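You operate a simulated robot arm through the tools that you are given. There is no shell and no other tool.

The job below is to be done with a simulated robot arm. You get a single attempt, and the scene is never put back.

Task
Bag the yellow tray's green cone and clip it in the yellow press.
Fine: stand the cone on the round plate, slip the clear bag over it; swing the arm out again afterwards. Set down upright: what you pick out.

It is judged by the outcome, as a careful person would: the job done as asked, and still so three seconds after it is handed in. It fails if anything else is knocked over, pushed out of place, dropped, spilled or broken.

Robot
A 6-joint arm with a three-finger gripper, fixed in place. Base frame: the origin is at the foot of the arm, x ahead of it, y to its left, z up; the work surface is at about z = 800. Units: mm, degrees, N and s.
Its first joint turns from -166.0 to 166.0 degrees. Payload 4.89 kg.
The TCP is the grasp point between the finger pads, 30 mm short of the fingertips. In the tool frame z runs along the fingers and y along their closing line. Largest opening 164 mm; the body of the gripper starts 125 mm behind the TCP.
Orientation is that of the tool frame in the base frame, as a unit quaternion [w, x, y, z]. With the fingers straight down and closing along the base's y, the tool's x points along the base's -x, its y along +y and its z along -z.

Tools
- The arm moves only by the tool send_rows. Its argument "series" is a list of rows, each a list of 7 numbers: the turn, a rotation vector about the tool's x, y, z in units of 5 degrees (1.0 is 5 degrees), then the shift along the tool's x, y, z in units of 40 mm (1.0 is 40 mm), then the gripper command, from -1 (shut) to 1 (fully open), values between in proportion. In form: [[wx, wy, wz, x, y, z, fingers], ...]. A call has 1 to 20 rows; each row shifts and turns the commanded pose from where the row before left it, along the tool's axes as they then stand. A call with a number of a shift or a turn outside -1 to 1 is refused whole. Each row takes 0.2 s and may step no farther than 50 mm and 8.6 degrees from the row before; otherwise, or with a gripper value out of range, the whole call is refused. A pose out of reach is approached as far as the arm can. The call stops where the force on the tool passes 90 N (or 10 N more than at its start, if that is more) or the arm is blocked; 0.2 s more then pass. The fingers move at their own pace (about 108 mm/s each) and stop on an object; they squeeze with about 39 N. The grip force told is the motor's: it shows also when the fingers shut on nothing. Time passes only in rows, and 0.2 s behind the last, so rows that do not move let the fingers close. It gives the time, the measured TCP pose, the force on the tool (base axes), the opening and the grip force at its end, in the units of the frame above (readings bear some noise), with the torque about the TCP (base axes, N m) and any sound that the robot's microphone picked up, and new pictures: "pictures" is both (left out), scene, wrist or none.
- Cameras (640 x 400 px; columns grow to the right, rows downward): "scene" is fixed at [219.4, -649.9, 1555.5]; the picture's right is [0.87, -0.49, 0.00], its down [-0.15, -0.27, -0.95] and it looks along [0.47, 0.83, -0.31] (base axes); focal length 314 px, centre (320, 200). "wrist" rides on the gripper at [76, -2, -152] in the tool frame; the picture's right is [0.02, 1.00, 0.00], its down [-0.88, 0.02, -0.47] and it looks along [-0.47, 0.01, 0.88] (tool axes); focal length 247 px, centre (320, 200). There is no depth. A picture from a camera that has moved, and an enlarged one, comes with that camera's place and axes in the base frame and with its lens.
- raise_lower(by): slides the trunk up (or, below 0, down) by that many mm; the arm rides with it, the base frame stays. It gives what a move gives, with no picture.
- enlarge(camera, box): a new picture of the part [left, top, right, bottom] of that camera's present view, enlarged. The clock stands still meanwhile.
- close_job(): hands the job in; it is judged then, once.

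Places have to be worked out from the pictures, the camera data and where the tool is seen. Open the gripper and draw the arm clear of the work before you hand the job in, unless the task says otherwise.

The tools are called after "Request:" as a command line: name --pt "numbers of a row" for each row, then --argument value for the rest, lists and objects as JSON in quotes. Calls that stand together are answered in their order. send_rows: Moves the arm, as the interface text tells. Its arguments: {"type":"object","properties":{"series":{"type":"array","items":{"type":"array","items":{"type":"number"}}},"pictures":{"type":"string","enum":["both","scene","wrist","none"]}},"required":["series"]} The other tools are called the same way: raise_lower (by) slides the trunk up or down; enlarge (camera, box) takes an enlarged picture of a part of a camera's view; close_job () hands the job in.

At the start:

```text
time: 0.0
tcp_pos: [475.6, 146.6, 1490.0]
ee_rot: [0.0, 0.0, 1.0, 0.0]
contact_force: [0.2, -0.2, -0.1]
wrist_torque: [0.04, 0.03, -0.01]
finger_gap: 164.0
grip_force: 0.1
trunk travel left (down, up): [-250.0, 140.0]
```

scene: 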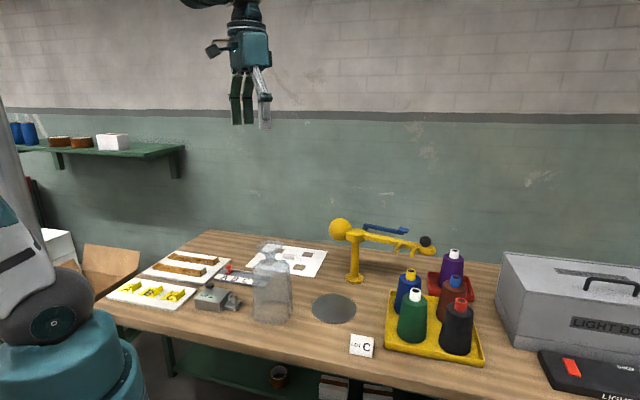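
wrist: 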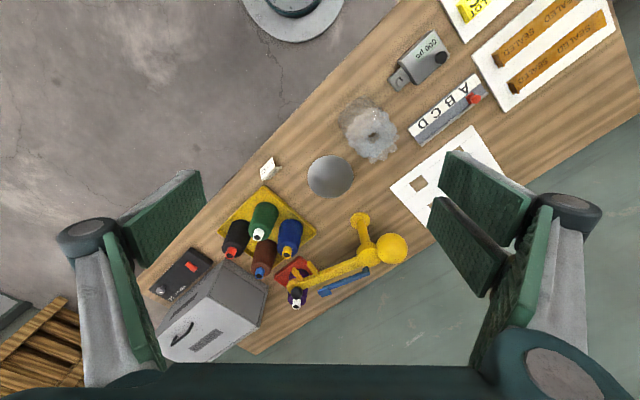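

I start by looking closely at the work area in both cameras before moving anything.

Request:
enlarge --camera "scene" --box '[220, 200, 380, 300]'

Request:
enlarge --camera "scene" --box '[220, 220, 380, 360]'

Request:
enlarge --camera "scene" --box '[320, 210, 500, 370]'

Request:
enlarge --camera "wrist" --box '[200, 80, 440, 320]'

Request:
enlarge --camera "scene" --box '[90, 220, 260, 330]'

```text
4.00 times, centred on (300, 250) of scene
camera zoom: at [219.4, -649.9, 1555.5], right [0.87, -0.49, 0.0], down [-0.15, -0.27, -0.95], along [0.47, 0.83, -0.31], focal length 1257 px, centre (400, 0)
```

zoom: 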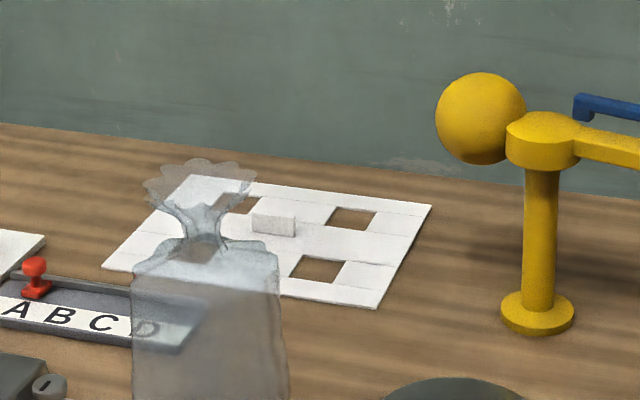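

```text
2.86 times, centred on (300, 290) of scene
camera zoom: at [219.4, -649.9, 1555.5], right [0.87, -0.49, 0.0], down [-0.15, -0.27, -0.95], along [0.47, 0.83, -0.31], focal length 898 px, centre (377, -57)
```

zoom: 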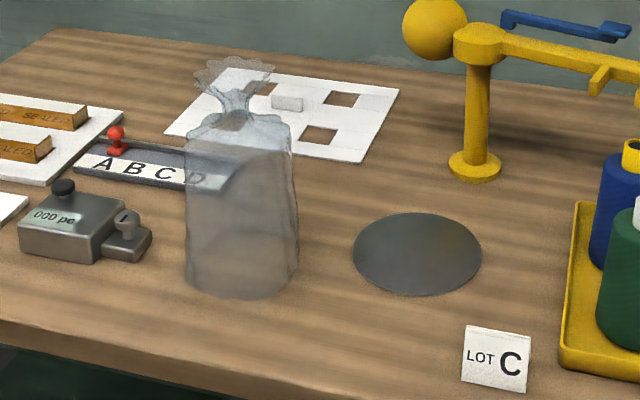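

```text
2.50 times, centred on (410, 290) of scene
camera zoom: at [219.4, -649.9, 1555.5], right [0.87, -0.49, 0.0], down [-0.15, -0.27, -0.95], along [0.47, 0.83, -0.31], focal length 786 px, centre (95, -25)
```

zoom: 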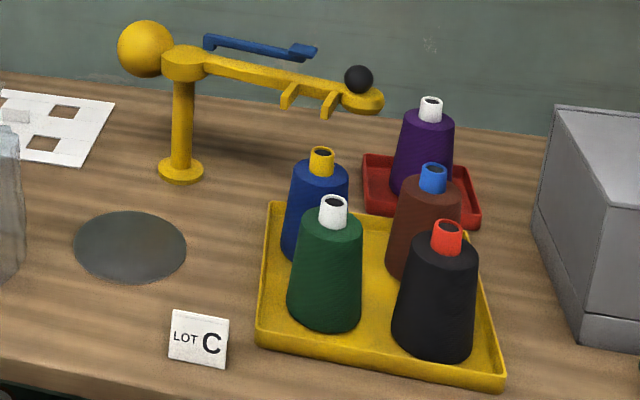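

```text
1.67 times, centred on (320, 200) of wrist
camera zoom: at [398.9, 144.3, 1642.7], right [-0.02, 1.0, 0.0], down [0.88, 0.02, 0.47], along [0.47, 0.01, -0.88], focal length 412 px, centre (320, 200)
```

zoom: 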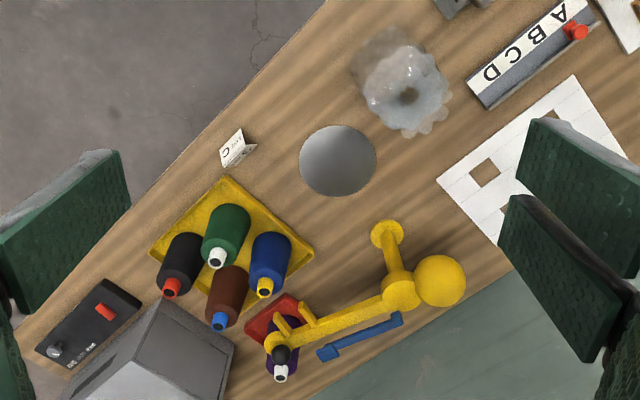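

```text
3.64 times, centred on (175, 275) of scene
camera zoom: at [219.4, -649.9, 1555.5], right [0.87, -0.49, 0.0], down [-0.15, -0.27, -0.95], along [0.47, 0.83, -0.31], focal length 1143 px, centre (847, -73)
```

zoom: 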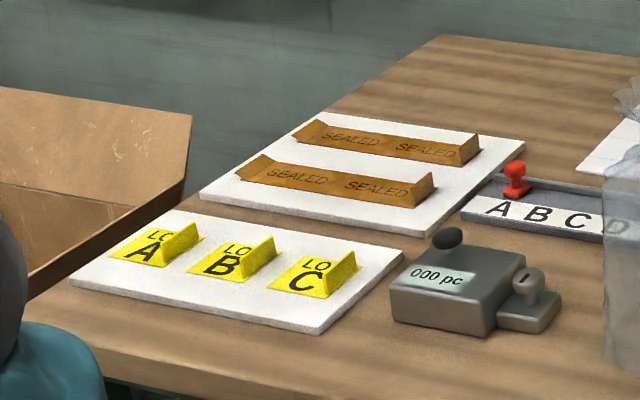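

The pieces are: a round plate near (757,195), a self-standing clear bag with a gathered neck near (542,270), the green cone near (907,-56), and a swing-arm press with its column near (945,327). I move above the work at a safe height for a closer look.

Request:
send_rows --pt "0 0 0 -0.8 0 0.3 1" --pt "0 0 0 -0.8 0 0.3 1" --pt "0 0 0 -0.8 0 0.3 1" --pt "0 0 0 -0.8 0 0.3 1" --pt "0 0 0 -0.8 0 0.3 1" --pt "0 0 0 -0.8 0 0.3 1" --pt "0 0 0 0 0 0 1"

```text
time: 1.6
tcp_pos: [669.2, 147.2, 1417.7]
ee_rot: [0.0, 0.001, 1.0, 0.001]
contact_force: [1.7, 0.0, 0.5]
wrist_torque: [-0.01, 0.25, 0.04]
finger_gap: 164.1
grip_force: 0.1
trunk travel left (down, up): [-250.0, 140.0]
camera wrist: at [593.1, 144.1, 1570.8], right [-0.02, 1.0, 0.0], down [0.88, 0.02, 0.47], along [0.47, 0.01, -0.88], focal length 247 px, centre (320, 200)
```

scene: 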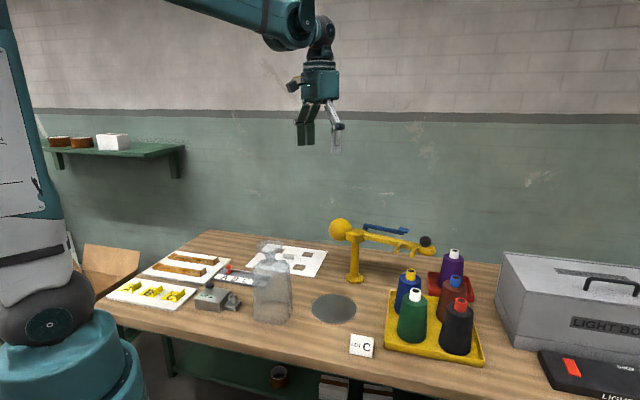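
wrist: 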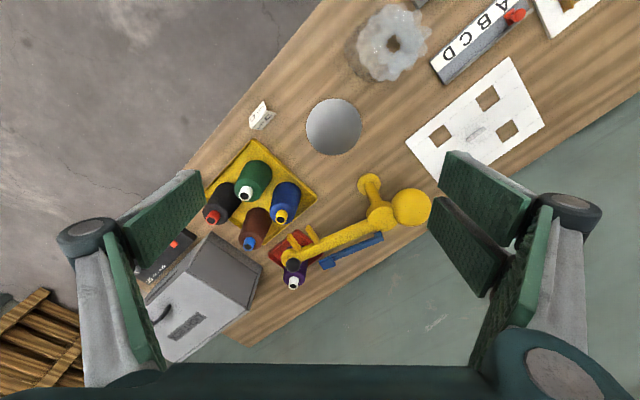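

Request:
enlarge --camera "wrist" --box '[260, 160, 440, 300]'

Request:
enlarge --camera "wrist" --box '[190, 80, 370, 260]'

Request:
enlarge --camera "scene" --box '[325, 210, 445, 290]'

Request:
enlarge --camera "wrist" --box '[290, 0, 450, 160]'

```text
2.86 times, centred on (350, 230) of wrist
camera zoom: at [593.1, 144.1, 1570.8], right [-0.02, 1.0, 0.0], down [0.88, 0.02, 0.47], along [0.47, 0.01, -0.88], focal length 706 px, centre (234, 114)
```

zoom: 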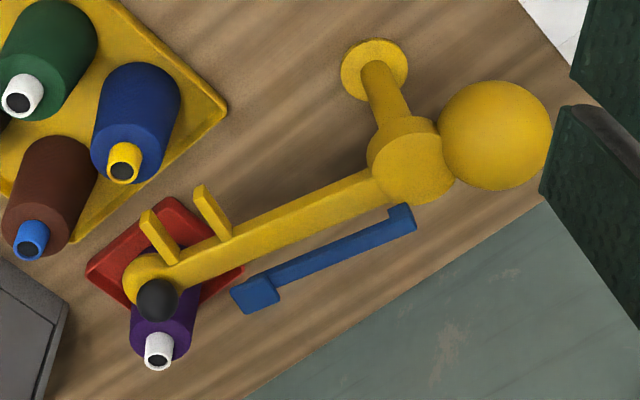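

```text
2.22 times, centred on (280, 170) of wrist
camera zoom: at [593.1, 144.1, 1570.8], right [-0.02, 1.0, 0.0], down [0.88, 0.02, 0.47], along [0.47, 0.01, -0.88], focal length 549 px, centre (409, 267)
```

zoom: 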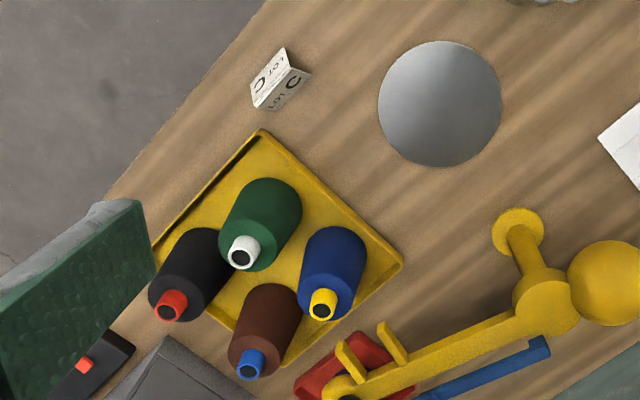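

```text
5.00 times, centred on (385, 250) of scene
camera zoom: at [219.4, -649.9, 1555.5], right [0.87, -0.49, 0.0], down [-0.15, -0.27, -0.95], along [0.47, 0.83, -0.31], focal length 1571 px, centre (-5, -50)
```

zoom: 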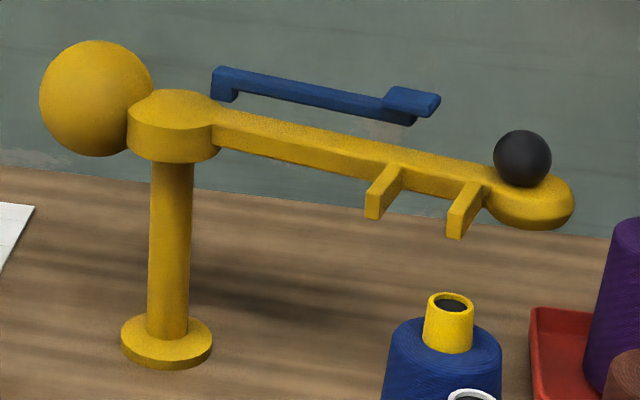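

```text
2.50 times, centred on (370, 80) of wrist
camera zoom: at [593.1, 144.1, 1570.8], right [-0.02, 1.0, 0.0], down [0.88, 0.02, 0.47], along [0.47, 0.01, -0.88], focal length 617 px, centre (195, 500)
```

zoom: 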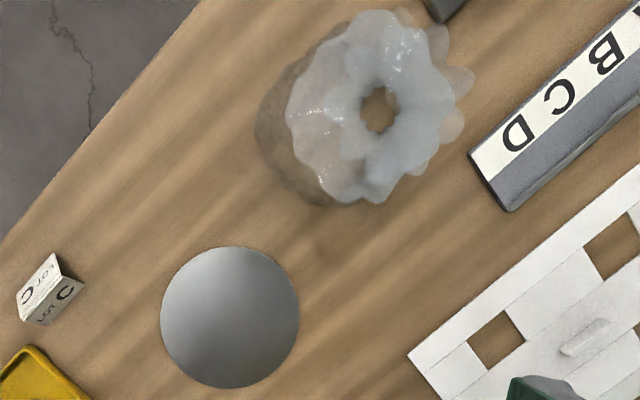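

The press's fork prongs sit about 226 mm from the column at z≈1015, the same radius as the plate. So the arm swings over the plate and the fork takes the bag neck, and the blue lever then clips it. I go above the green cone first to locate its tube more precisely.

Request:
send_rows --pt "0 0 0 -0.52 -0.46 0.6 1" --pt "0 0 0 -0.52 -0.46 0.6 1" --pt "0 0 0 -0.52 -0.46 0.6 1" --pt "0 0 0 -0.52 -0.46 0.6 1" --pt "0 0 0 -0.52 -0.46 0.6 1" --pt "0 0 0 -0.52 -0.46 0.6 1" --pt "0 0 0 -0.52 -0.46 0.6 1" --pt "0 0 0 -0.52 -0.46 0.6 1" --pt "0 0 0 -0.52 -0.46 0.6 1" --pt "0 0 0 -0.52 -0.46 0.6 0.2" --pt "0 0 0 -0.4 -0.46 0.5 0.0" --pt "0 0 0 0 0 0 0.0"

```text
time: 4.2
tcp_pos: [895.5, -59.2, 1158.7]
ee_rot: [0.001, 0.0, 1.0, 0.0]
contact_force: [0.4, 0.0, -0.9]
wrist_torque: [0.05, 0.16, 0.03]
finger_gap: 82.0
grip_force: 0.1
trunk travel left (down, up): [-250.0, 140.0]
camera wrist: at [818.5, -61.7, 1311.4], right [-0.02, 1.0, 0.0], down [0.88, 0.02, 0.47], along [0.47, 0.01, -0.88], focal length 247 px, centre (320, 200)
```

scene: 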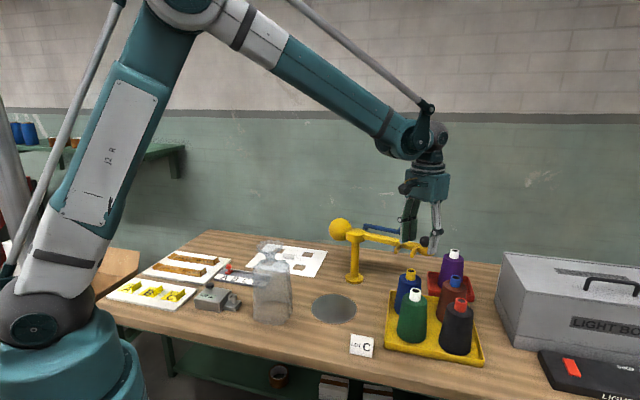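
wrist: 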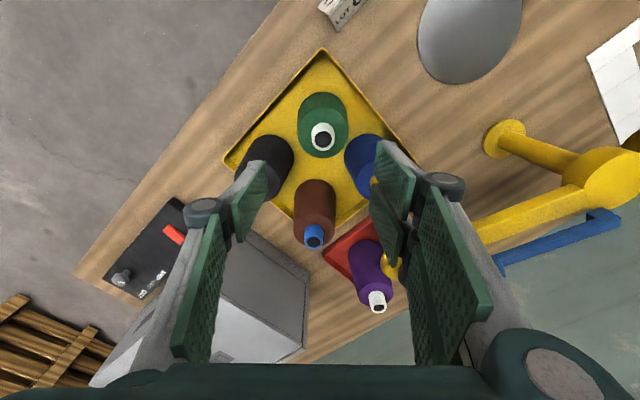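

Request:
enlarge --camera "wrist" --box '[240, 60, 400, 220]'

Request:
enlarge --camera "scene" --box '[380, 250, 490, 370]'

```text
2.50 times, centred on (320, 140) of wrist
camera zoom: at [818.5, -61.7, 1311.4], right [-0.02, 1.0, 0.0], down [0.88, 0.02, 0.47], along [0.47, 0.01, -0.88], focal length 617 px, centre (320, 350)
```

zoom: 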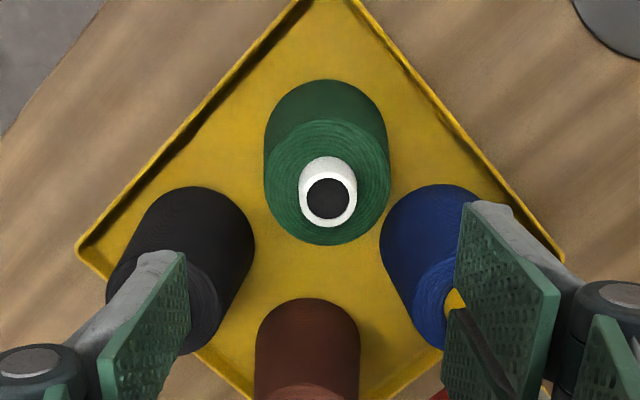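

```text
3.33 times, centred on (435, 310) of scene
camera zoom: at [219.4, -649.9, 1555.5], right [0.87, -0.49, 0.0], down [-0.15, -0.27, -0.95], along [0.47, 0.83, -0.31], focal length 1048 px, centre (-63, -167)
```

zoom: 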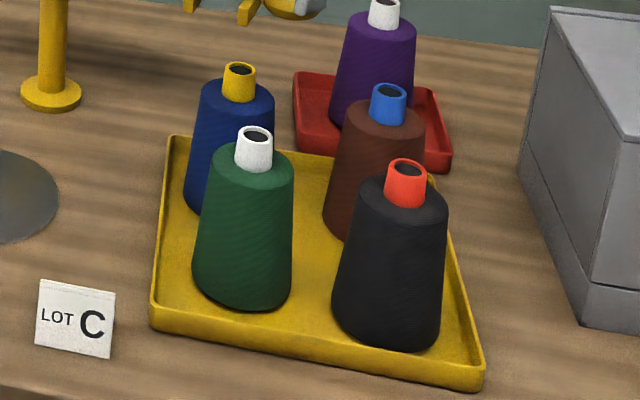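

The tube top reads at about (904.5,-56) with z≈970, roughly 32 mm in diameter and 28 mm tall. I lower with the fingers straddling it.

Request:
send_rows --pt "0 0 0 -0.12 0.04 0.5 0.0" --pt "0 0 0 -0.11 0.04 0.7 0.0" --pt "0 0 0 0 0 0.8 0.0" --pt "0 0 0 0 0 0.8 0.0" --pt "0 0 0 0 0 0.7 0.0" --pt "0 0 0 0 0 0.5 0.0" --pt "0 0 0 0 0 0.3 0.0" --pt "0 0 0 0 0 0 0.0"

```text
time: 6.0
tcp_pos: [903.5, -55.7, 985.2]
ee_rot: [0.0, 0.0, 1.0, -0.001]
contact_force: [1.0, 0.4, -0.3]
wrist_torque: [-0.03, 0.02, -0.03]
finger_gap: 82.2
grip_force: 0.1
trunk travel left (down, up): [-250.0, 140.0]
camera wrist: at [827.0, -57.5, 1138.6], right [-0.02, 1.0, 0.0], down [0.88, 0.02, 0.47], along [0.47, 0.01, -0.88], focal length 247 px, centre (320, 200)
```

scene: 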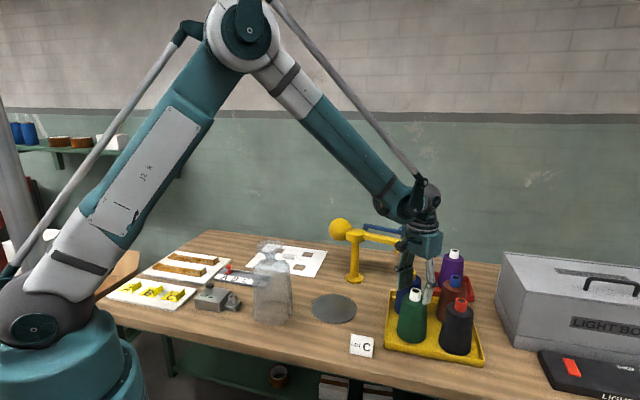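
wrist: 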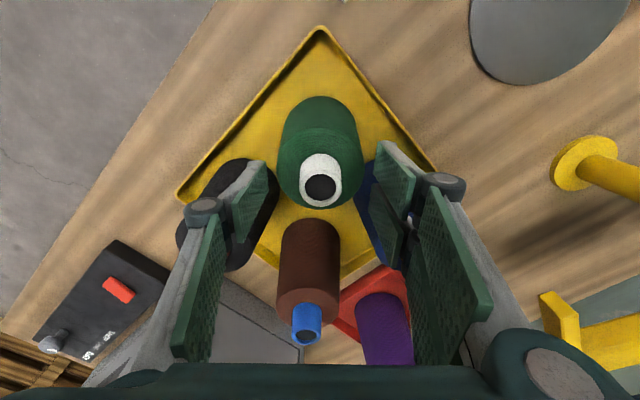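

Request:
enlarge --camera "scene" --box '[380, 230, 480, 350]'

```text
3.33 times, centred on (430, 290) of scene
camera zoom: at [219.4, -649.9, 1555.5], right [0.87, -0.49, 0.0], down [-0.15, -0.27, -0.95], along [0.47, 0.83, -0.31], focal length 1048 px, centre (-47, -100)
```

zoom: 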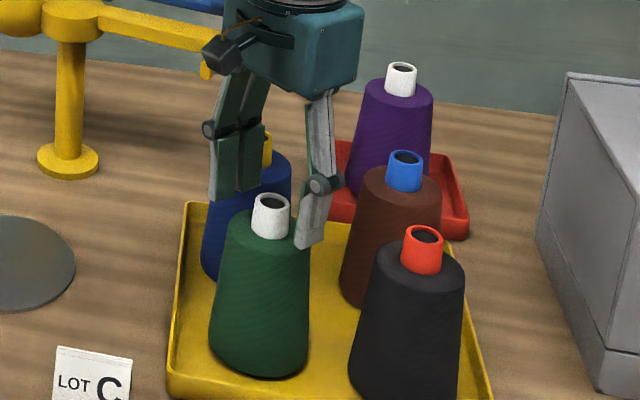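

The fingertips straddle the white tube just above the cone's shoulder. I lower 3 mm more and close.

Request:
send_rows --pt "0 0 0 -0.03 0 0.08 0.0" --pt "0 0 0 0 0 0 -0.5" --pt "0 0 0 0 0 0 -1" --pt "0 0 0 0 0 0 -1" --pt "0 0 0 0 0 0 -1"

```text
time: 7.2
tcp_pos: [903.9, -53.7, 981.2]
ee_rot: [0.001, 0.001, 1.0, 0.0]
contact_force: [-0.2, -0.3, -0.6]
wrist_torque: [0.08, -0.03, 0.01]
finger_gap: 32.1
grip_force: 39.1
trunk travel left (down, up): [-250.0, 140.0]
camera wrist: at [826.6, -56.2, 1135.8], right [-0.02, 1.0, 0.0], down [0.88, 0.02, 0.47], along [0.47, 0.01, -0.88], focal length 247 px, centre (320, 200)
```

scene: 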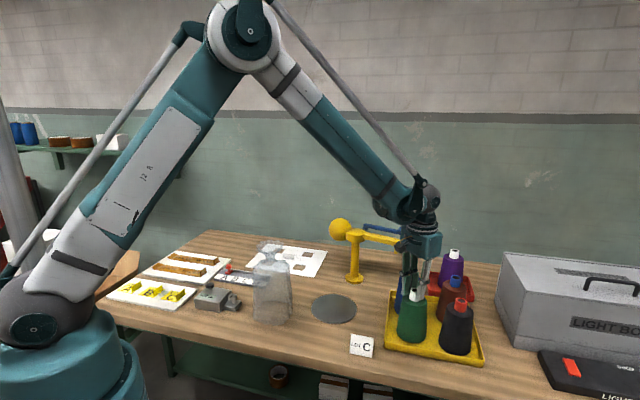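
wrist: 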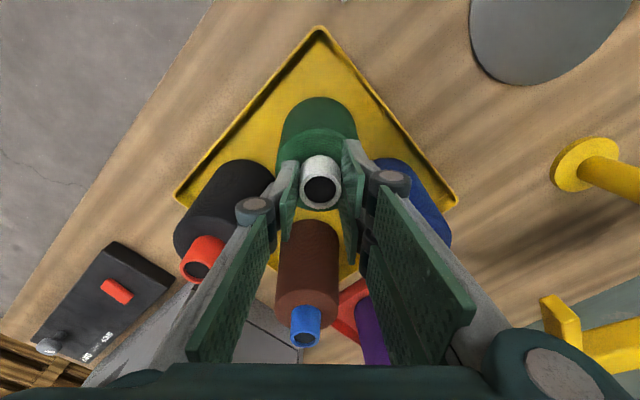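

I have a firm grip on the 32 mm tube. I lift straight up slowly and check the weight.

Request:
send_rows --pt "0 0 0 0 0 -0.1 -1" --pt "0 0 0 0 0 -0.3 -1" --pt "0 0 0 0 0 -0.6 -1" --pt "0 0 0 0 0 -0.6 -1" --pt "0 0 0 0 0 -0.6 -1" --pt "0 0 0 0 0 -0.6 -1" --pt "0 0 0 0 0 -0.4 -1" --pt "0 0 0 0 0 0 -1"

```text
time: 9.0
tcp_pos: [903.1, -54.1, 1112.2]
ee_rot: [0.0, 0.0, 1.0, -0.001]
contact_force: [0.0, -0.6, -5.1]
wrist_torque: [0.01, -0.07, 0.01]
finger_gap: 31.9
grip_force: 39.1
trunk travel left (down, up): [-250.0, 140.0]
camera wrist: at [825.9, -56.8, 1264.4], right [-0.02, 1.0, 0.0], down [0.88, 0.02, 0.47], along [0.47, 0.01, -0.88], focal length 247 px, centre (320, 200)
```

scene: 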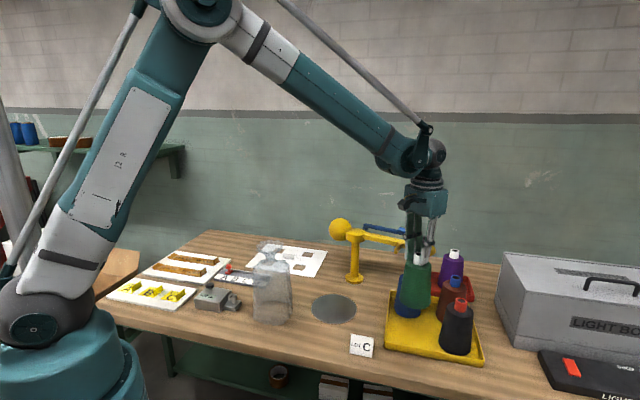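
wrist: 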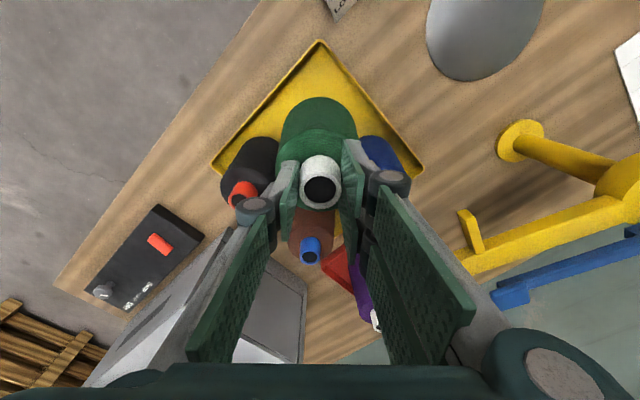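

The cone hangs cleanly (about 5 N) and clear of its neighbours. I carry it over the plate at this height.

Request:
send_rows --pt "0 0 0 0.25 0.4 0 -1" --pt "0 0 0 0.45 0.72 0 -1" --pt "0 0 0 0.5 0.8 0 -1" --pt "0 0 0 0.5 0.8 0 -1" --pt "0 0 0 0.5 0.8 0 -1" --pt "0 0 0 0.5 0.8 0 -1" --pt "0 0 0 0.5 0.8 0 -1" --pt "0 0 0 0.4 0.65 0 -1" --pt "0 0 0 0.2 0.32 0 -1" --pt "0 0 0 0 0 0 -1"

```text
time: 11.2
tcp_pos: [753.1, 192.8, 1111.9]
ee_rot: [0.001, 0.0, 1.0, 0.001]
contact_force: [-0.5, 1.4, -6.1]
wrist_torque: [-0.08, -0.01, 0.0]
finger_gap: 32.0
grip_force: 39.1
trunk travel left (down, up): [-250.0, 140.0]
camera wrist: at [676.1, 190.9, 1264.9], right [-0.02, 1.0, 0.0], down [0.88, 0.02, 0.47], along [0.47, 0.01, -0.88], focal length 247 px, centre (320, 200)
```

scene: 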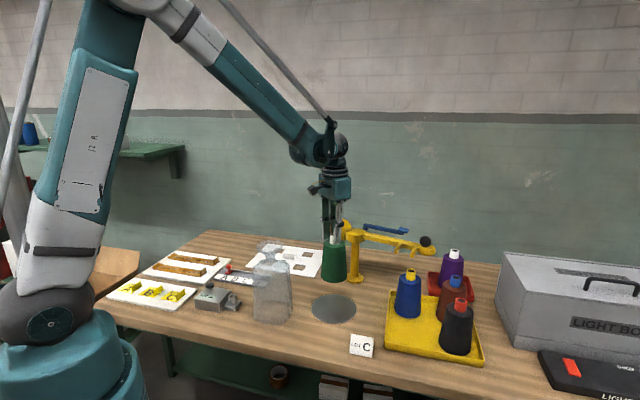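
wrist: 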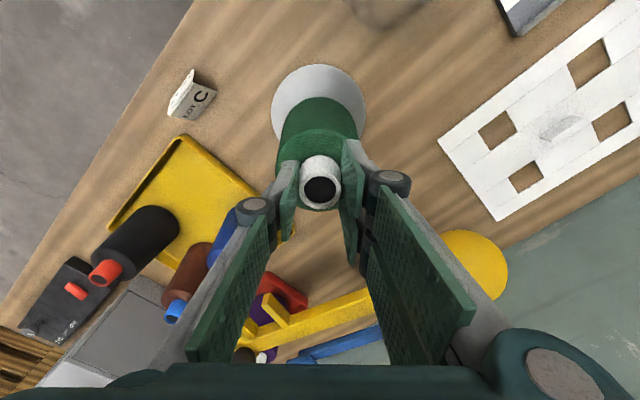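

Request:
enlarge --camera "wrist" --box '[240, 50, 400, 150]'

```text
4.00 times, centred on (320, 100) of wrist
camera zoom: at [676.1, 190.9, 1264.9], right [-0.02, 1.0, 0.0], down [0.88, 0.02, 0.47], along [0.47, 0.01, -0.88], focal length 988 px, centre (320, 600)
```

zoom: 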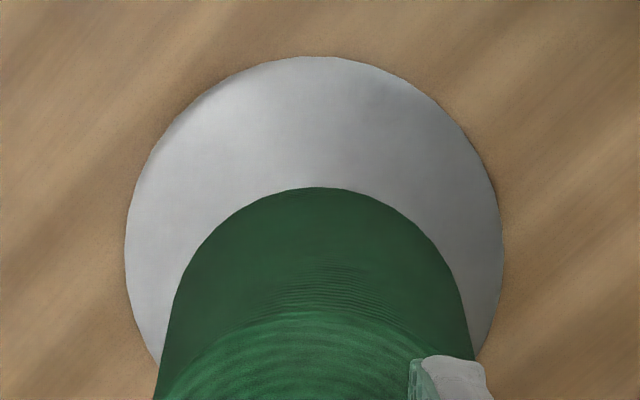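

The plate centre resolves to about (754,190) with radius 85. I shift slightly and lower the cone to just above it.

Request:
send_rows --pt "0 0 0 -0.02 -0.06 0.3 -1" --pt "0 0 0 0 0 0.6 -1" --pt "0 0 0 0 0 0.7 -1" --pt "0 0 0 0 0 0.7 -1" --pt "0 0 0 0 0 0.5 -1" --pt "0 0 0 0 0 0.2 -1" --pt "0 0 0 0 0 0 -1"

```text
time: 12.8
tcp_pos: [750.9, 189.7, 990.6]
ee_rot: [0.0, 0.0, 1.0, 0.0]
contact_force: [1.0, 0.8, -5.8]
wrist_torque: [0.0, 0.03, -0.03]
finger_gap: 31.9
grip_force: 39.1
trunk travel left (down, up): [-250.0, 140.0]
camera wrist: at [673.5, 187.5, 1144.0], right [-0.02, 1.0, 0.0], down [0.88, 0.02, 0.47], along [0.47, 0.01, -0.88], focal length 247 px, centre (320, 200)
```

scene: 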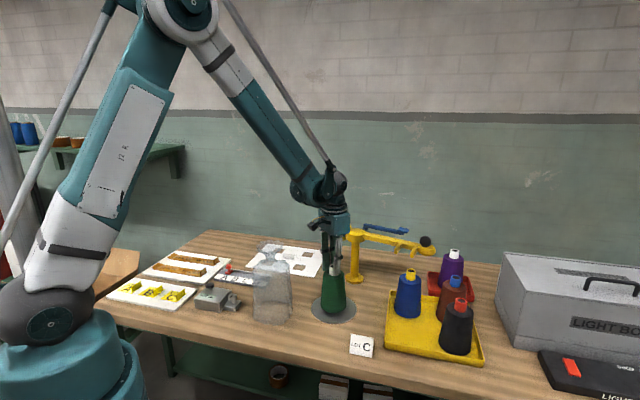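
wrist: 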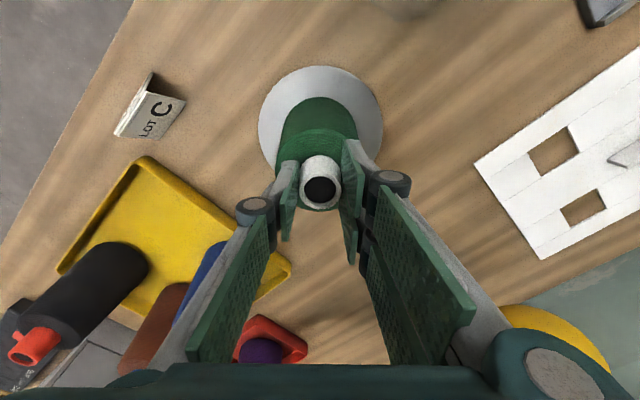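

Still about 10 mm above the plate by the weight reading. I nudge 3 mm forward and lower in small steps, watching the force.

Request:
send_rows --pt "0 0 0 -0.09 0 0.05 -1" --pt "0 0 0 0 0 0.06 -1" --pt "0 0 0 0 0 0.06 -1" --pt "0 0 0 0 0 0 -1" --pictures "none"

```text
time: 13.8
tcp_pos: [754.1, 188.9, 985.6]
ee_rot: [0.0, 0.0, 1.0, -0.001]
contact_force: [-0.1, 0.2, -5.5]
wrist_torque: [0.0, 0.0, -0.02]
finger_gap: 32.0
grip_force: 38.8
trunk travel left (down, up): [-250.0, 140.0]
```

Full weight is still on the gripper, so I keep lowering in small steps.

Request:
send_rows --pt "0 0 0 0 0 0.05 -1" --pt "0 0 0 0 0 0.05 -1" --pt "0 0 0 0 0 0 -1" --pictures "none"

Request:
send_rows --pt "0 0 0 0 0 0.03 -1" --pt "0 0 0 0 0 0 -1" --pictures "none"

Request:
send_rows --pt "0 0 0 0 0 0.03 -1" --pt "0 0 0 0 0 0 -1" --pictures "wrist"

```text
time: 14.6
tcp_pos: [753.2, 188.1, 982.7]
ee_rot: [0.0, 0.0, 1.0, 0.0]
contact_force: [3.1, -1.0, 65.0]
wrist_torque: [-0.04, -0.4, -0.08]
finger_gap: 32.9
grip_force: 38.9
trunk travel left (down, up): [-250.0, 140.0]
```

```text
time: 15.2
tcp_pos: [753.0, 188.6, 980.9]
ee_rot: [0.001, 0.0, 1.0, 0.0]
contact_force: [7.9, 1.3, 64.7]
wrist_torque: [0.06, -0.57, -0.07]
finger_gap: 32.7
grip_force: 39.2
trunk travel left (down, up): [-250.0, 140.0]
```

```text
time: 15.8
tcp_pos: [751.2, 187.6, 979.7]
ee_rot: [0.001, -0.001, 1.0, 0.001]
contact_force: [3.7, 3.1, 64.1]
wrist_torque: [0.17, -0.35, 0.02]
finger_gap: 32.8
grip_force: 39.4
trunk travel left (down, up): [-250.0, 140.0]
camera wrist: at [675.8, 185.6, 1132.6], right [-0.02, 1.0, 0.0], down [0.88, 0.02, 0.47], along [0.47, 0.01, -0.88], focal length 247 px, centre (320, 200)
```

wrist: 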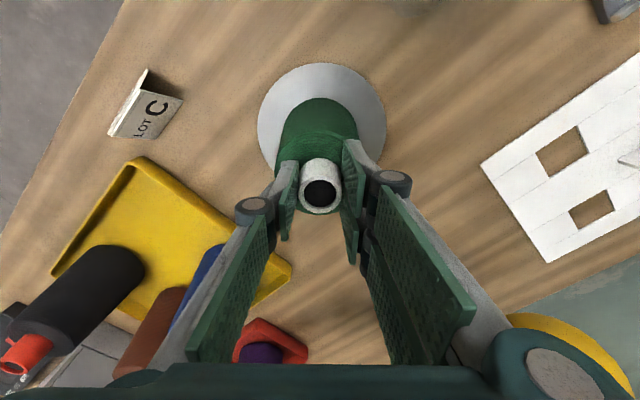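

The cone is seated (contact at z≈983). I back off a few mm to relieve the push, then open gently.

Request:
send_rows --pt "0 0 0 0 0 -0.07 -1" --pt "0 0 0 0 0 0 -1" --pt "0 0 0 0 0 0 -0.4" --pt "0 0 0 0 0 0 0.0" --pt "0 0 0 0 0 0 0.0" --pt "0 0 0 0 0 -0.3 0.0" --pt "0 0 0 0 0 -0.6 0.0" --pt "0 0 0 0 0 -0.9 0.0" --pt "0 0 0 0 0 -0.9 0.0" --pt "0 0 0 0 0 -0.9 0.0" --pt "0 0 0 0 0 0 0.0"

```text
time: 18.2
tcp_pos: [754.5, 186.1, 1128.1]
ee_rot: [0.0, 0.0, 1.0, 0.0]
contact_force: [-0.1, 0.2, 0.1]
wrist_torque: [0.05, -0.07, 0.03]
finger_gap: 81.9
grip_force: 0.1
trunk travel left (down, up): [-250.0, 140.0]
camera wrist: at [678.4, 183.2, 1280.3], right [-0.02, 1.0, 0.0], down [0.88, 0.02, 0.47], along [0.47, 0.01, -0.88], focal length 247 px, centre (320, 200)
```

scene: 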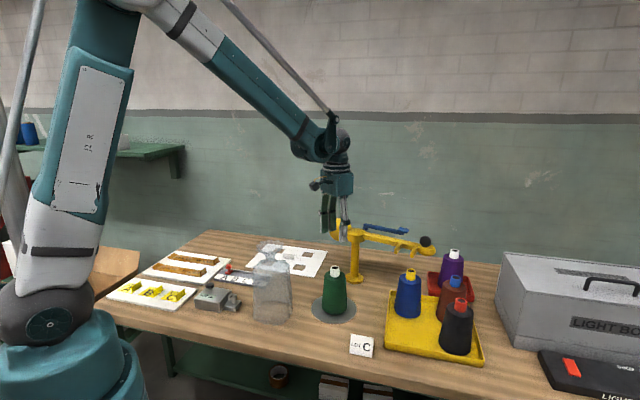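
wrist: 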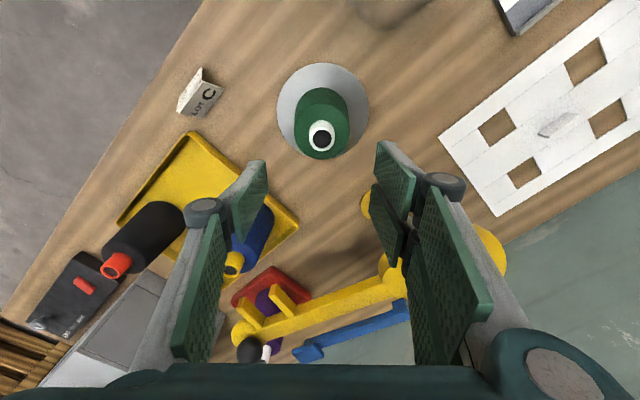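

The cone stands upright on the plate at about (755,187). Next I go above the bag to see its neck.

Request:
send_rows --pt "0 0 0 0.3 0.2 -0.9 1" --pt "0 0 0 0.6 0.36 -0.6 1" --pt "0 0 0 0.6 0.36 -0.5 1" --pt "0 0 0 0.6 0.36 -0.4 1" --pt "0 0 0 0.6 0.36 -0.3 1" --pt "0 0 0 0.6 0.36 -0.2 1" --pt "0 0 0 0.56 0.36 -0.1 1" --pt "0 0 0 0 0 0 1"

```text
time: 20.0
tcp_pos: [601.9, 283.8, 1243.1]
ee_rot: [0.0, 0.001, 1.0, 0.0]
contact_force: [-1.2, 0.4, 0.6]
wrist_torque: [-0.01, -0.1, -0.01]
finger_gap: 164.1
grip_force: 0.0
trunk travel left (down, up): [-250.0, 140.0]
camera wrist: at [525.6, 281.3, 1396.0], right [-0.02, 1.0, 0.0], down [0.88, 0.02, 0.47], along [0.47, 0.01, -0.88], focal length 247 px, centre (320, 200)
```

scene: 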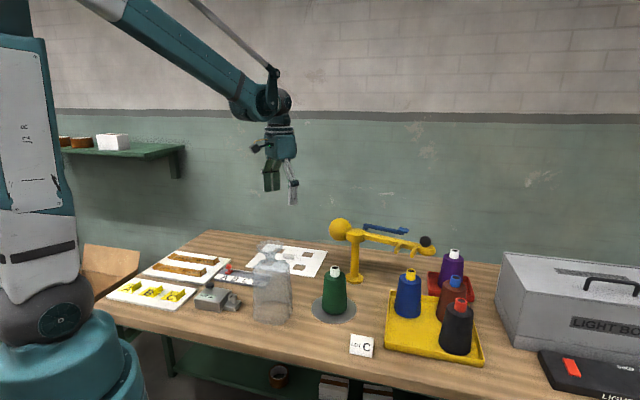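
wrist: 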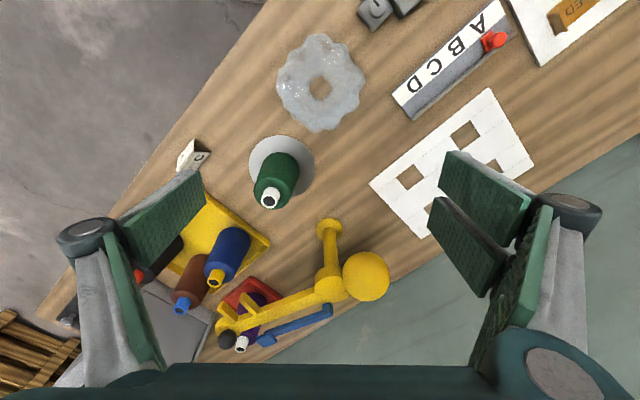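

Request:
enlarge --camera "wrist" --box '[250, 10, 410, 150]'

Request:
enlarge --camera "scene" --box '[235, 230, 315, 330]'

```text
2.86 times, centred on (330, 80) of wrist
camera zoom: at [525.6, 281.3, 1396.0], right [-0.02, 1.0, 0.0], down [0.88, 0.02, 0.47], along [0.47, 0.01, -0.88], focal length 706 px, centre (291, 543)
```

zoom: 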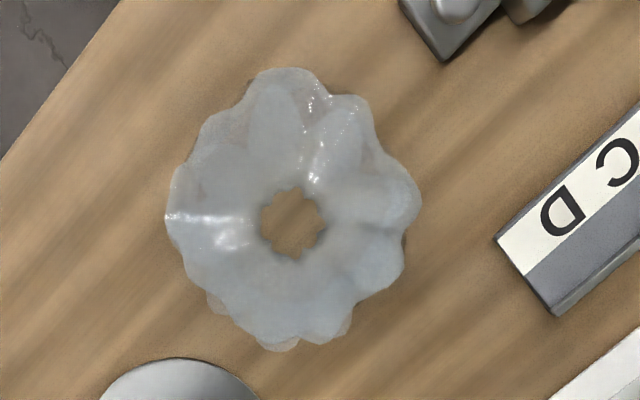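

```text
4.00 times, centred on (275, 280) of scene
camera zoom: at [219.4, -649.9, 1555.5], right [0.87, -0.49, 0.0], down [-0.15, -0.27, -0.95], along [0.47, 0.83, -0.31], focal length 1257 px, centre (500, -120)
```

zoom: 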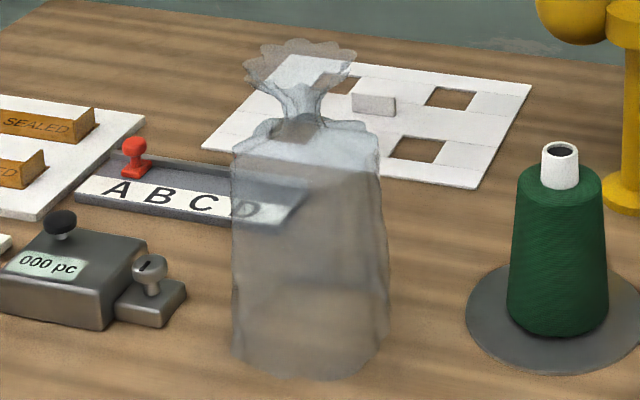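

The neck axis is at about (549,282), with the narrowest point near z≈1038, the ruffle rim near 1081 (about 100 mm wide) and the shoulder near 1003. I line up above it and lower fully open, partway first.

Request:
send_rows --pt "0 0 0 0.7 -0.04 0.0 1" --pt "0 0 0 0.62 0 0.2 1" --pt "0 0 0 0 0 0.8 1" --pt "0 0 0 0 0 0.8 1" --pt "0 0 0 0 0 0.8 1" --pt "0 0 0 0 0 0.6 1" --pt "0 0 0 0 0 0.3 1" --pt "0 0 0 0 0 0 1"

```text
time: 21.8
tcp_pos: [548.2, 284.6, 1104.7]
ee_rot: [0.0, 0.001, 1.0, -0.001]
contact_force: [-0.4, -0.3, -0.5]
wrist_torque: [-0.02, 0.02, -0.02]
finger_gap: 163.9
grip_force: 0.1
trunk travel left (down, up): [-250.0, 140.0]
camera wrist: at [471.4, 281.9, 1257.5], right [-0.02, 1.0, 0.0], down [0.88, 0.02, 0.47], along [0.47, 0.01, -0.88], focal length 247 px, centre (320, 200)
```

scene: 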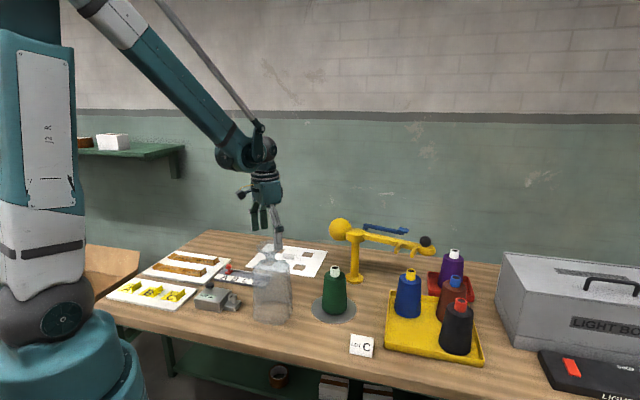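
wrist: 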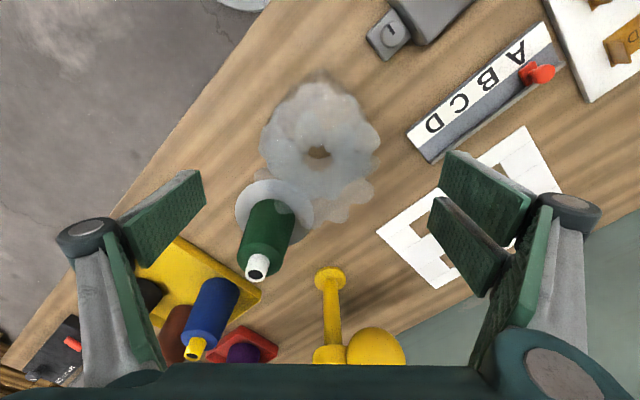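

The bag is centred between the fingers, so I lower to neck level (TCP≈1046, fingertips above the shoulder).

Request:
send_rows --pt "0 0 0 0 -0.04 0.5 1" --pt "0 0 0 0 0 0.5 1" --pt "0 0 0 0 0 0.35 1" --pt "0 0 0 0 0 0.1 1" --pt "0 0 0 0 0 0 1"

Request:
enlarge --camera "scene" --box '[225, 210, 325, 330]'

```text
time: 23.0
tcp_pos: [547.4, 280.2, 1047.0]
ee_rot: [0.001, -0.001, 1.0, -0.001]
contact_force: [-1.2, 0.0, -0.3]
wrist_torque: [-0.01, 0.0, -0.01]
finger_gap: 164.1
grip_force: 0.1
trunk travel left (down, up): [-250.0, 140.0]
camera wrist: at [470.7, 276.8, 1199.7], right [-0.02, 1.0, 0.0], down [0.88, 0.02, 0.47], along [0.47, 0.01, -0.88], focal length 247 px, centre (320, 200)
```

scene: 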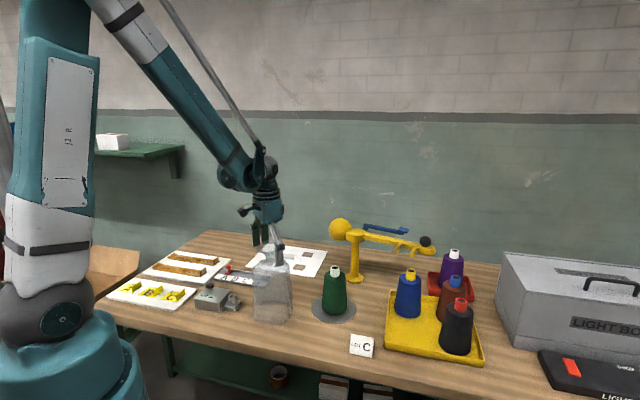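
wrist: 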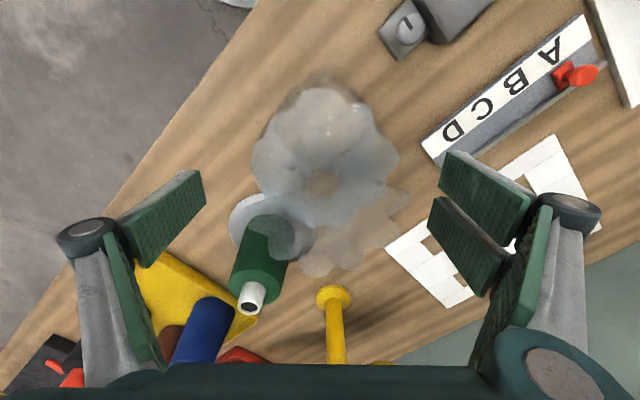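

```text
3.33 times, centred on (275, 270) of scene
camera zoom: at [219.4, -649.9, 1555.5], right [0.87, -0.49, 0.0], down [-0.15, -0.27, -0.95], along [0.47, 0.83, -0.31], focal length 1048 px, centre (470, -33)
```

zoom: 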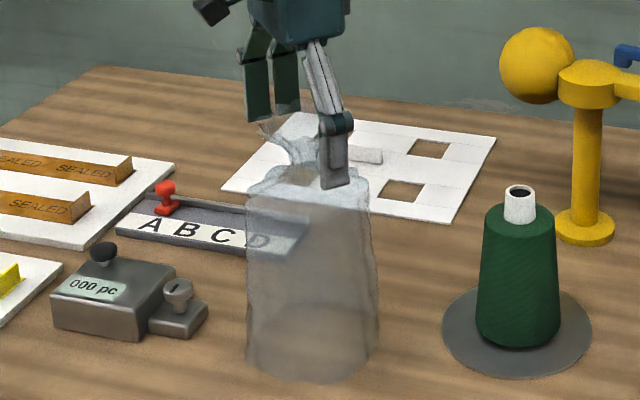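

The fingertips are at the base of the neck, just above the shoulder. I raise 3 mm for margin and close on the neck.

Request:
send_rows --pt "0 0 0 0 0.02 -0.08 1" --pt "0 0 0 0 0 0 0.4" --pt "0 0 0 0 0 0 -0.1" --pt "0 0 0 0 0 0 -0.5" --pt "0 0 0 0 0 0 -1" --pt "0 0 0 0 0 0 -1" --pt "0 0 0 0 0 0 -1"

Request:
enlarge --camera "scene" --box '[225, 210, 325, 330]'

```text
time: 24.6
tcp_pos: [547.7, 280.2, 1049.8]
ee_rot: [0.0, 0.0, 1.0, 0.0]
contact_force: [-0.3, -0.6, 0.2]
wrist_torque: [0.02, 0.0, -0.01]
finger_gap: 24.2
grip_force: 39.7
trunk travel left (down, up): [-250.0, 140.0]
camera wrist: at [470.8, 277.7, 1202.5], right [-0.02, 1.0, 0.0], down [0.88, 0.02, 0.47], along [0.47, 0.01, -0.88], focal length 247 px, centre (320, 200)
```

scene: 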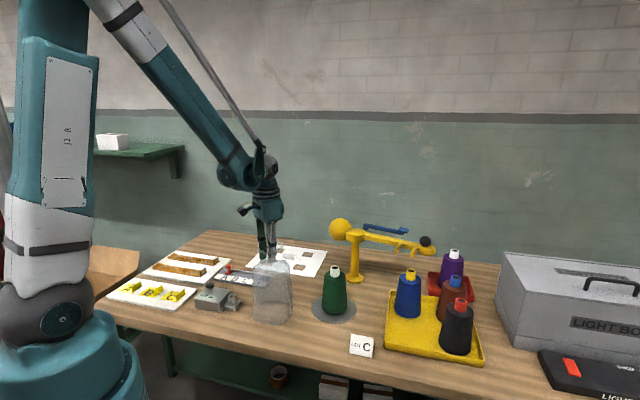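
wrist: 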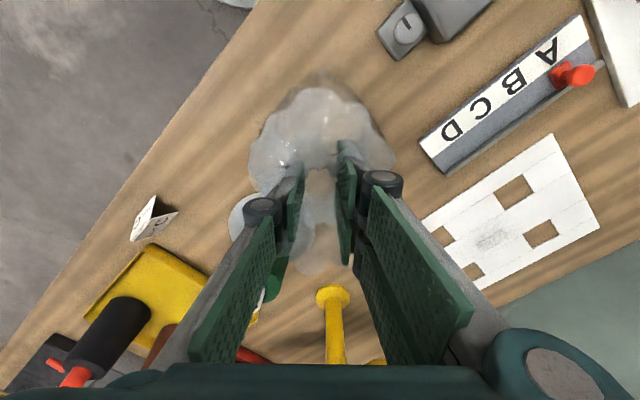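

```text
3.33 times, centred on (275, 270) of scene
camera zoom: at [219.4, -649.9, 1555.5], right [0.87, -0.49, 0.0], down [-0.15, -0.27, -0.95], along [0.47, 0.83, -0.31], focal length 1048 px, centre (470, -33)
```

zoom: 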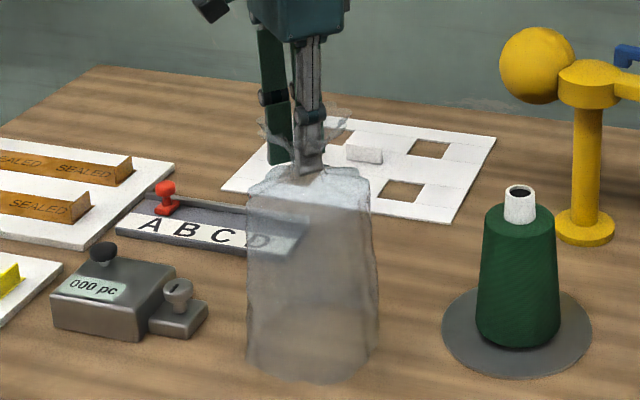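

The neck is gripped (24 mm). I lift slowly straight up until the bag bottom will clear the cone top.

Request:
send_rows --pt "0 0 0 0 0 -0.1 -1" --pt "0 0 0 0 0 -0.25 -1" --pt "0 0 0 0 0 -0.5 -1" --pt "0 0 0 0 0 -0.75 -1" --pt "0 0 0 0 0 -0.75 -1" --pt "0 0 0 0 0 -0.75 -1" --pt "0 0 0 0 0 -0.75 -1" --pt "0 0 0 0 0 -0.75 -1" --pt "0 0 0 0 0 -0.5 -1" --pt "0 0 0 0 0 -0.3 -1" --pt "0 0 0 0 0 0 -1"

Request:
enlarge --camera "scene" --box '[210, 150, 370, 330]'

```text
time: 27.0
tcp_pos: [544.4, 279.0, 1264.9]
ee_rot: [0.0, 0.0, 1.0, 0.001]
contact_force: [-0.4, 0.2, -0.5]
wrist_torque: [0.02, 0.02, -0.01]
finger_gap: 24.7
grip_force: 39.2
trunk travel left (down, up): [-250.0, 140.0]
camera wrist: at [468.6, 277.1, 1418.4], right [-0.02, 1.0, 0.0], down [0.88, 0.02, 0.47], along [0.47, 0.01, -0.88], focal length 247 px, centre (320, 200)
```

scene: 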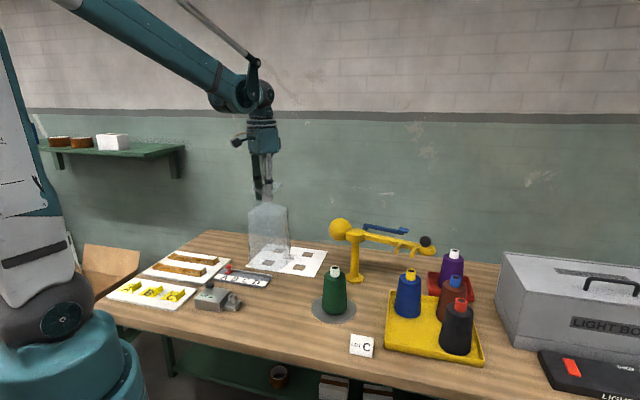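
wrist: 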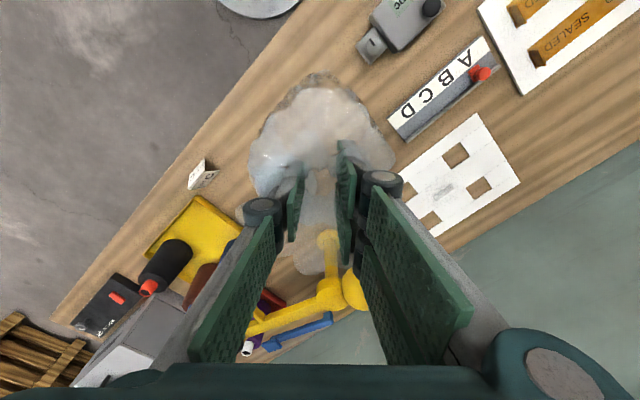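

```text
2.22 times, centred on (290, 240) of scene
camera zoom: at [219.4, -649.9, 1555.5], right [0.87, -0.49, 0.0], down [-0.15, -0.27, -0.95], along [0.47, 0.83, -0.31], focal length 698 px, centre (387, 111)
```

zoom: 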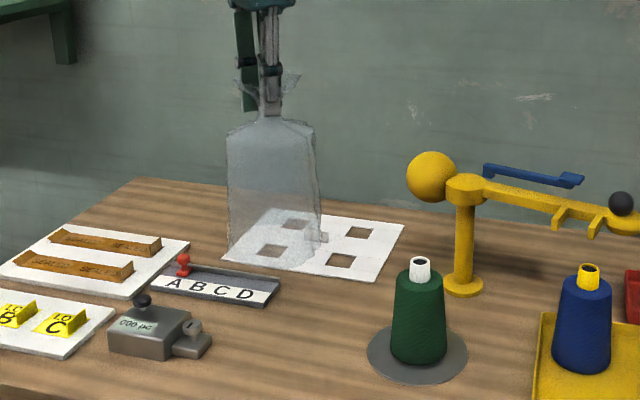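

The bag hangs straight, with its bottom near z≈1015, about 43 mm above the cone top. I carry it level over the cone.

Request:
send_rows --pt "0 0 0 -0.3 -0.13 0 -1" --pt "0 0 0 -0.6 -0.26 0 -1" --pt "0 0 0 -0.7 -0.31 0 -1" --pt "0 0 0 -0.7 -0.31 0 -1" --pt "0 0 0 -0.7 -0.31 0 -1" --pt "0 0 0 -0.7 -0.31 0 -1" --pt "0 0 0 -0.7 -0.31 0 -1" --pt "0 0 0 -0.5 -0.22 0 -1" --pt "0 0 0 -0.35 -0.14 0 -1" --pt "0 0 0 0 0 0 -1"

Request:
enlarge --camera "scene" --box '[260, 150, 420, 330]'

Request:
enlarge --camera "wrist" --box '[220, 50, 420, 250]'

```text
time: 29.2
tcp_pos: [758.1, 185.8, 1265.3]
ee_rot: [-0.001, 0.0, 1.0, 0.0]
contact_force: [-0.2, 0.5, -0.2]
wrist_torque: [0.0, 0.04, -0.02]
finger_gap: 24.6
grip_force: 39.2
trunk travel left (down, up): [-250.0, 140.0]
camera wrist: at [680.7, 184.2, 1418.4], right [-0.02, 1.0, 0.0], down [0.88, 0.02, 0.47], along [0.47, 0.01, -0.88], focal length 247 px, centre (320, 200)
```

scene: 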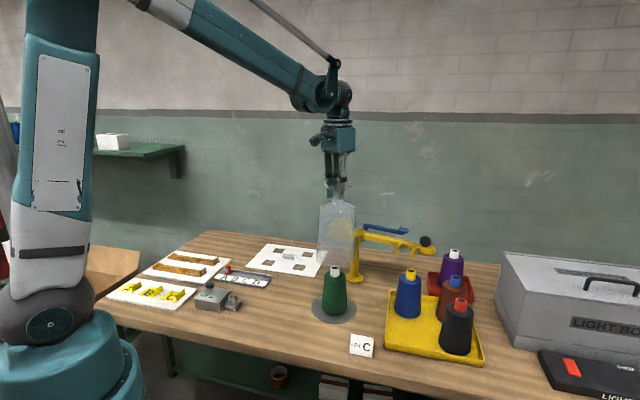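
wrist: 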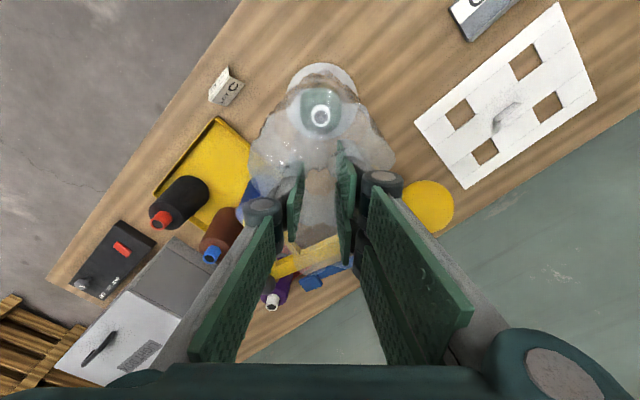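

```text
2.22 times, centred on (340, 240) of scene
camera zoom: at [219.4, -649.9, 1555.5], right [0.87, -0.49, 0.0], down [-0.15, -0.27, -0.95], along [0.47, 0.83, -0.31], focal length 698 px, centre (276, 111)
```

zoom: 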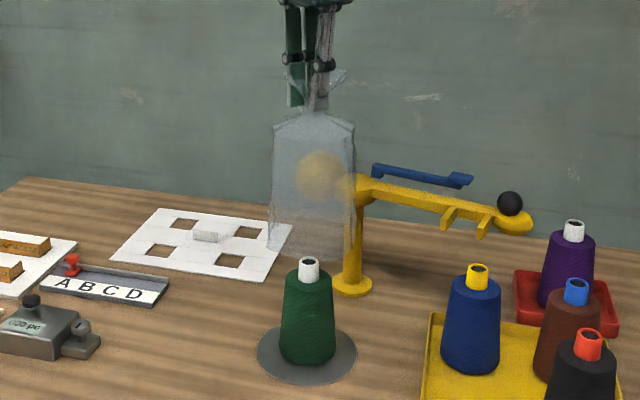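

```text
2.00 times, centred on (320, 150) of wrist
camera zoom: at [680.7, 184.2, 1418.4], right [-0.02, 1.0, 0.0], down [0.88, 0.02, 0.47], along [0.47, 0.01, -0.88], focal length 494 px, centre (320, 300)
```

zoom: 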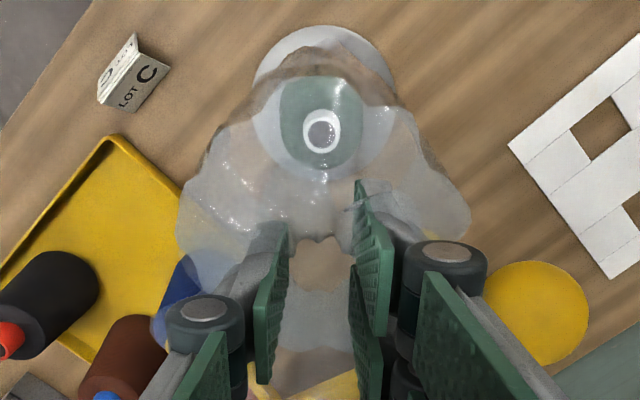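

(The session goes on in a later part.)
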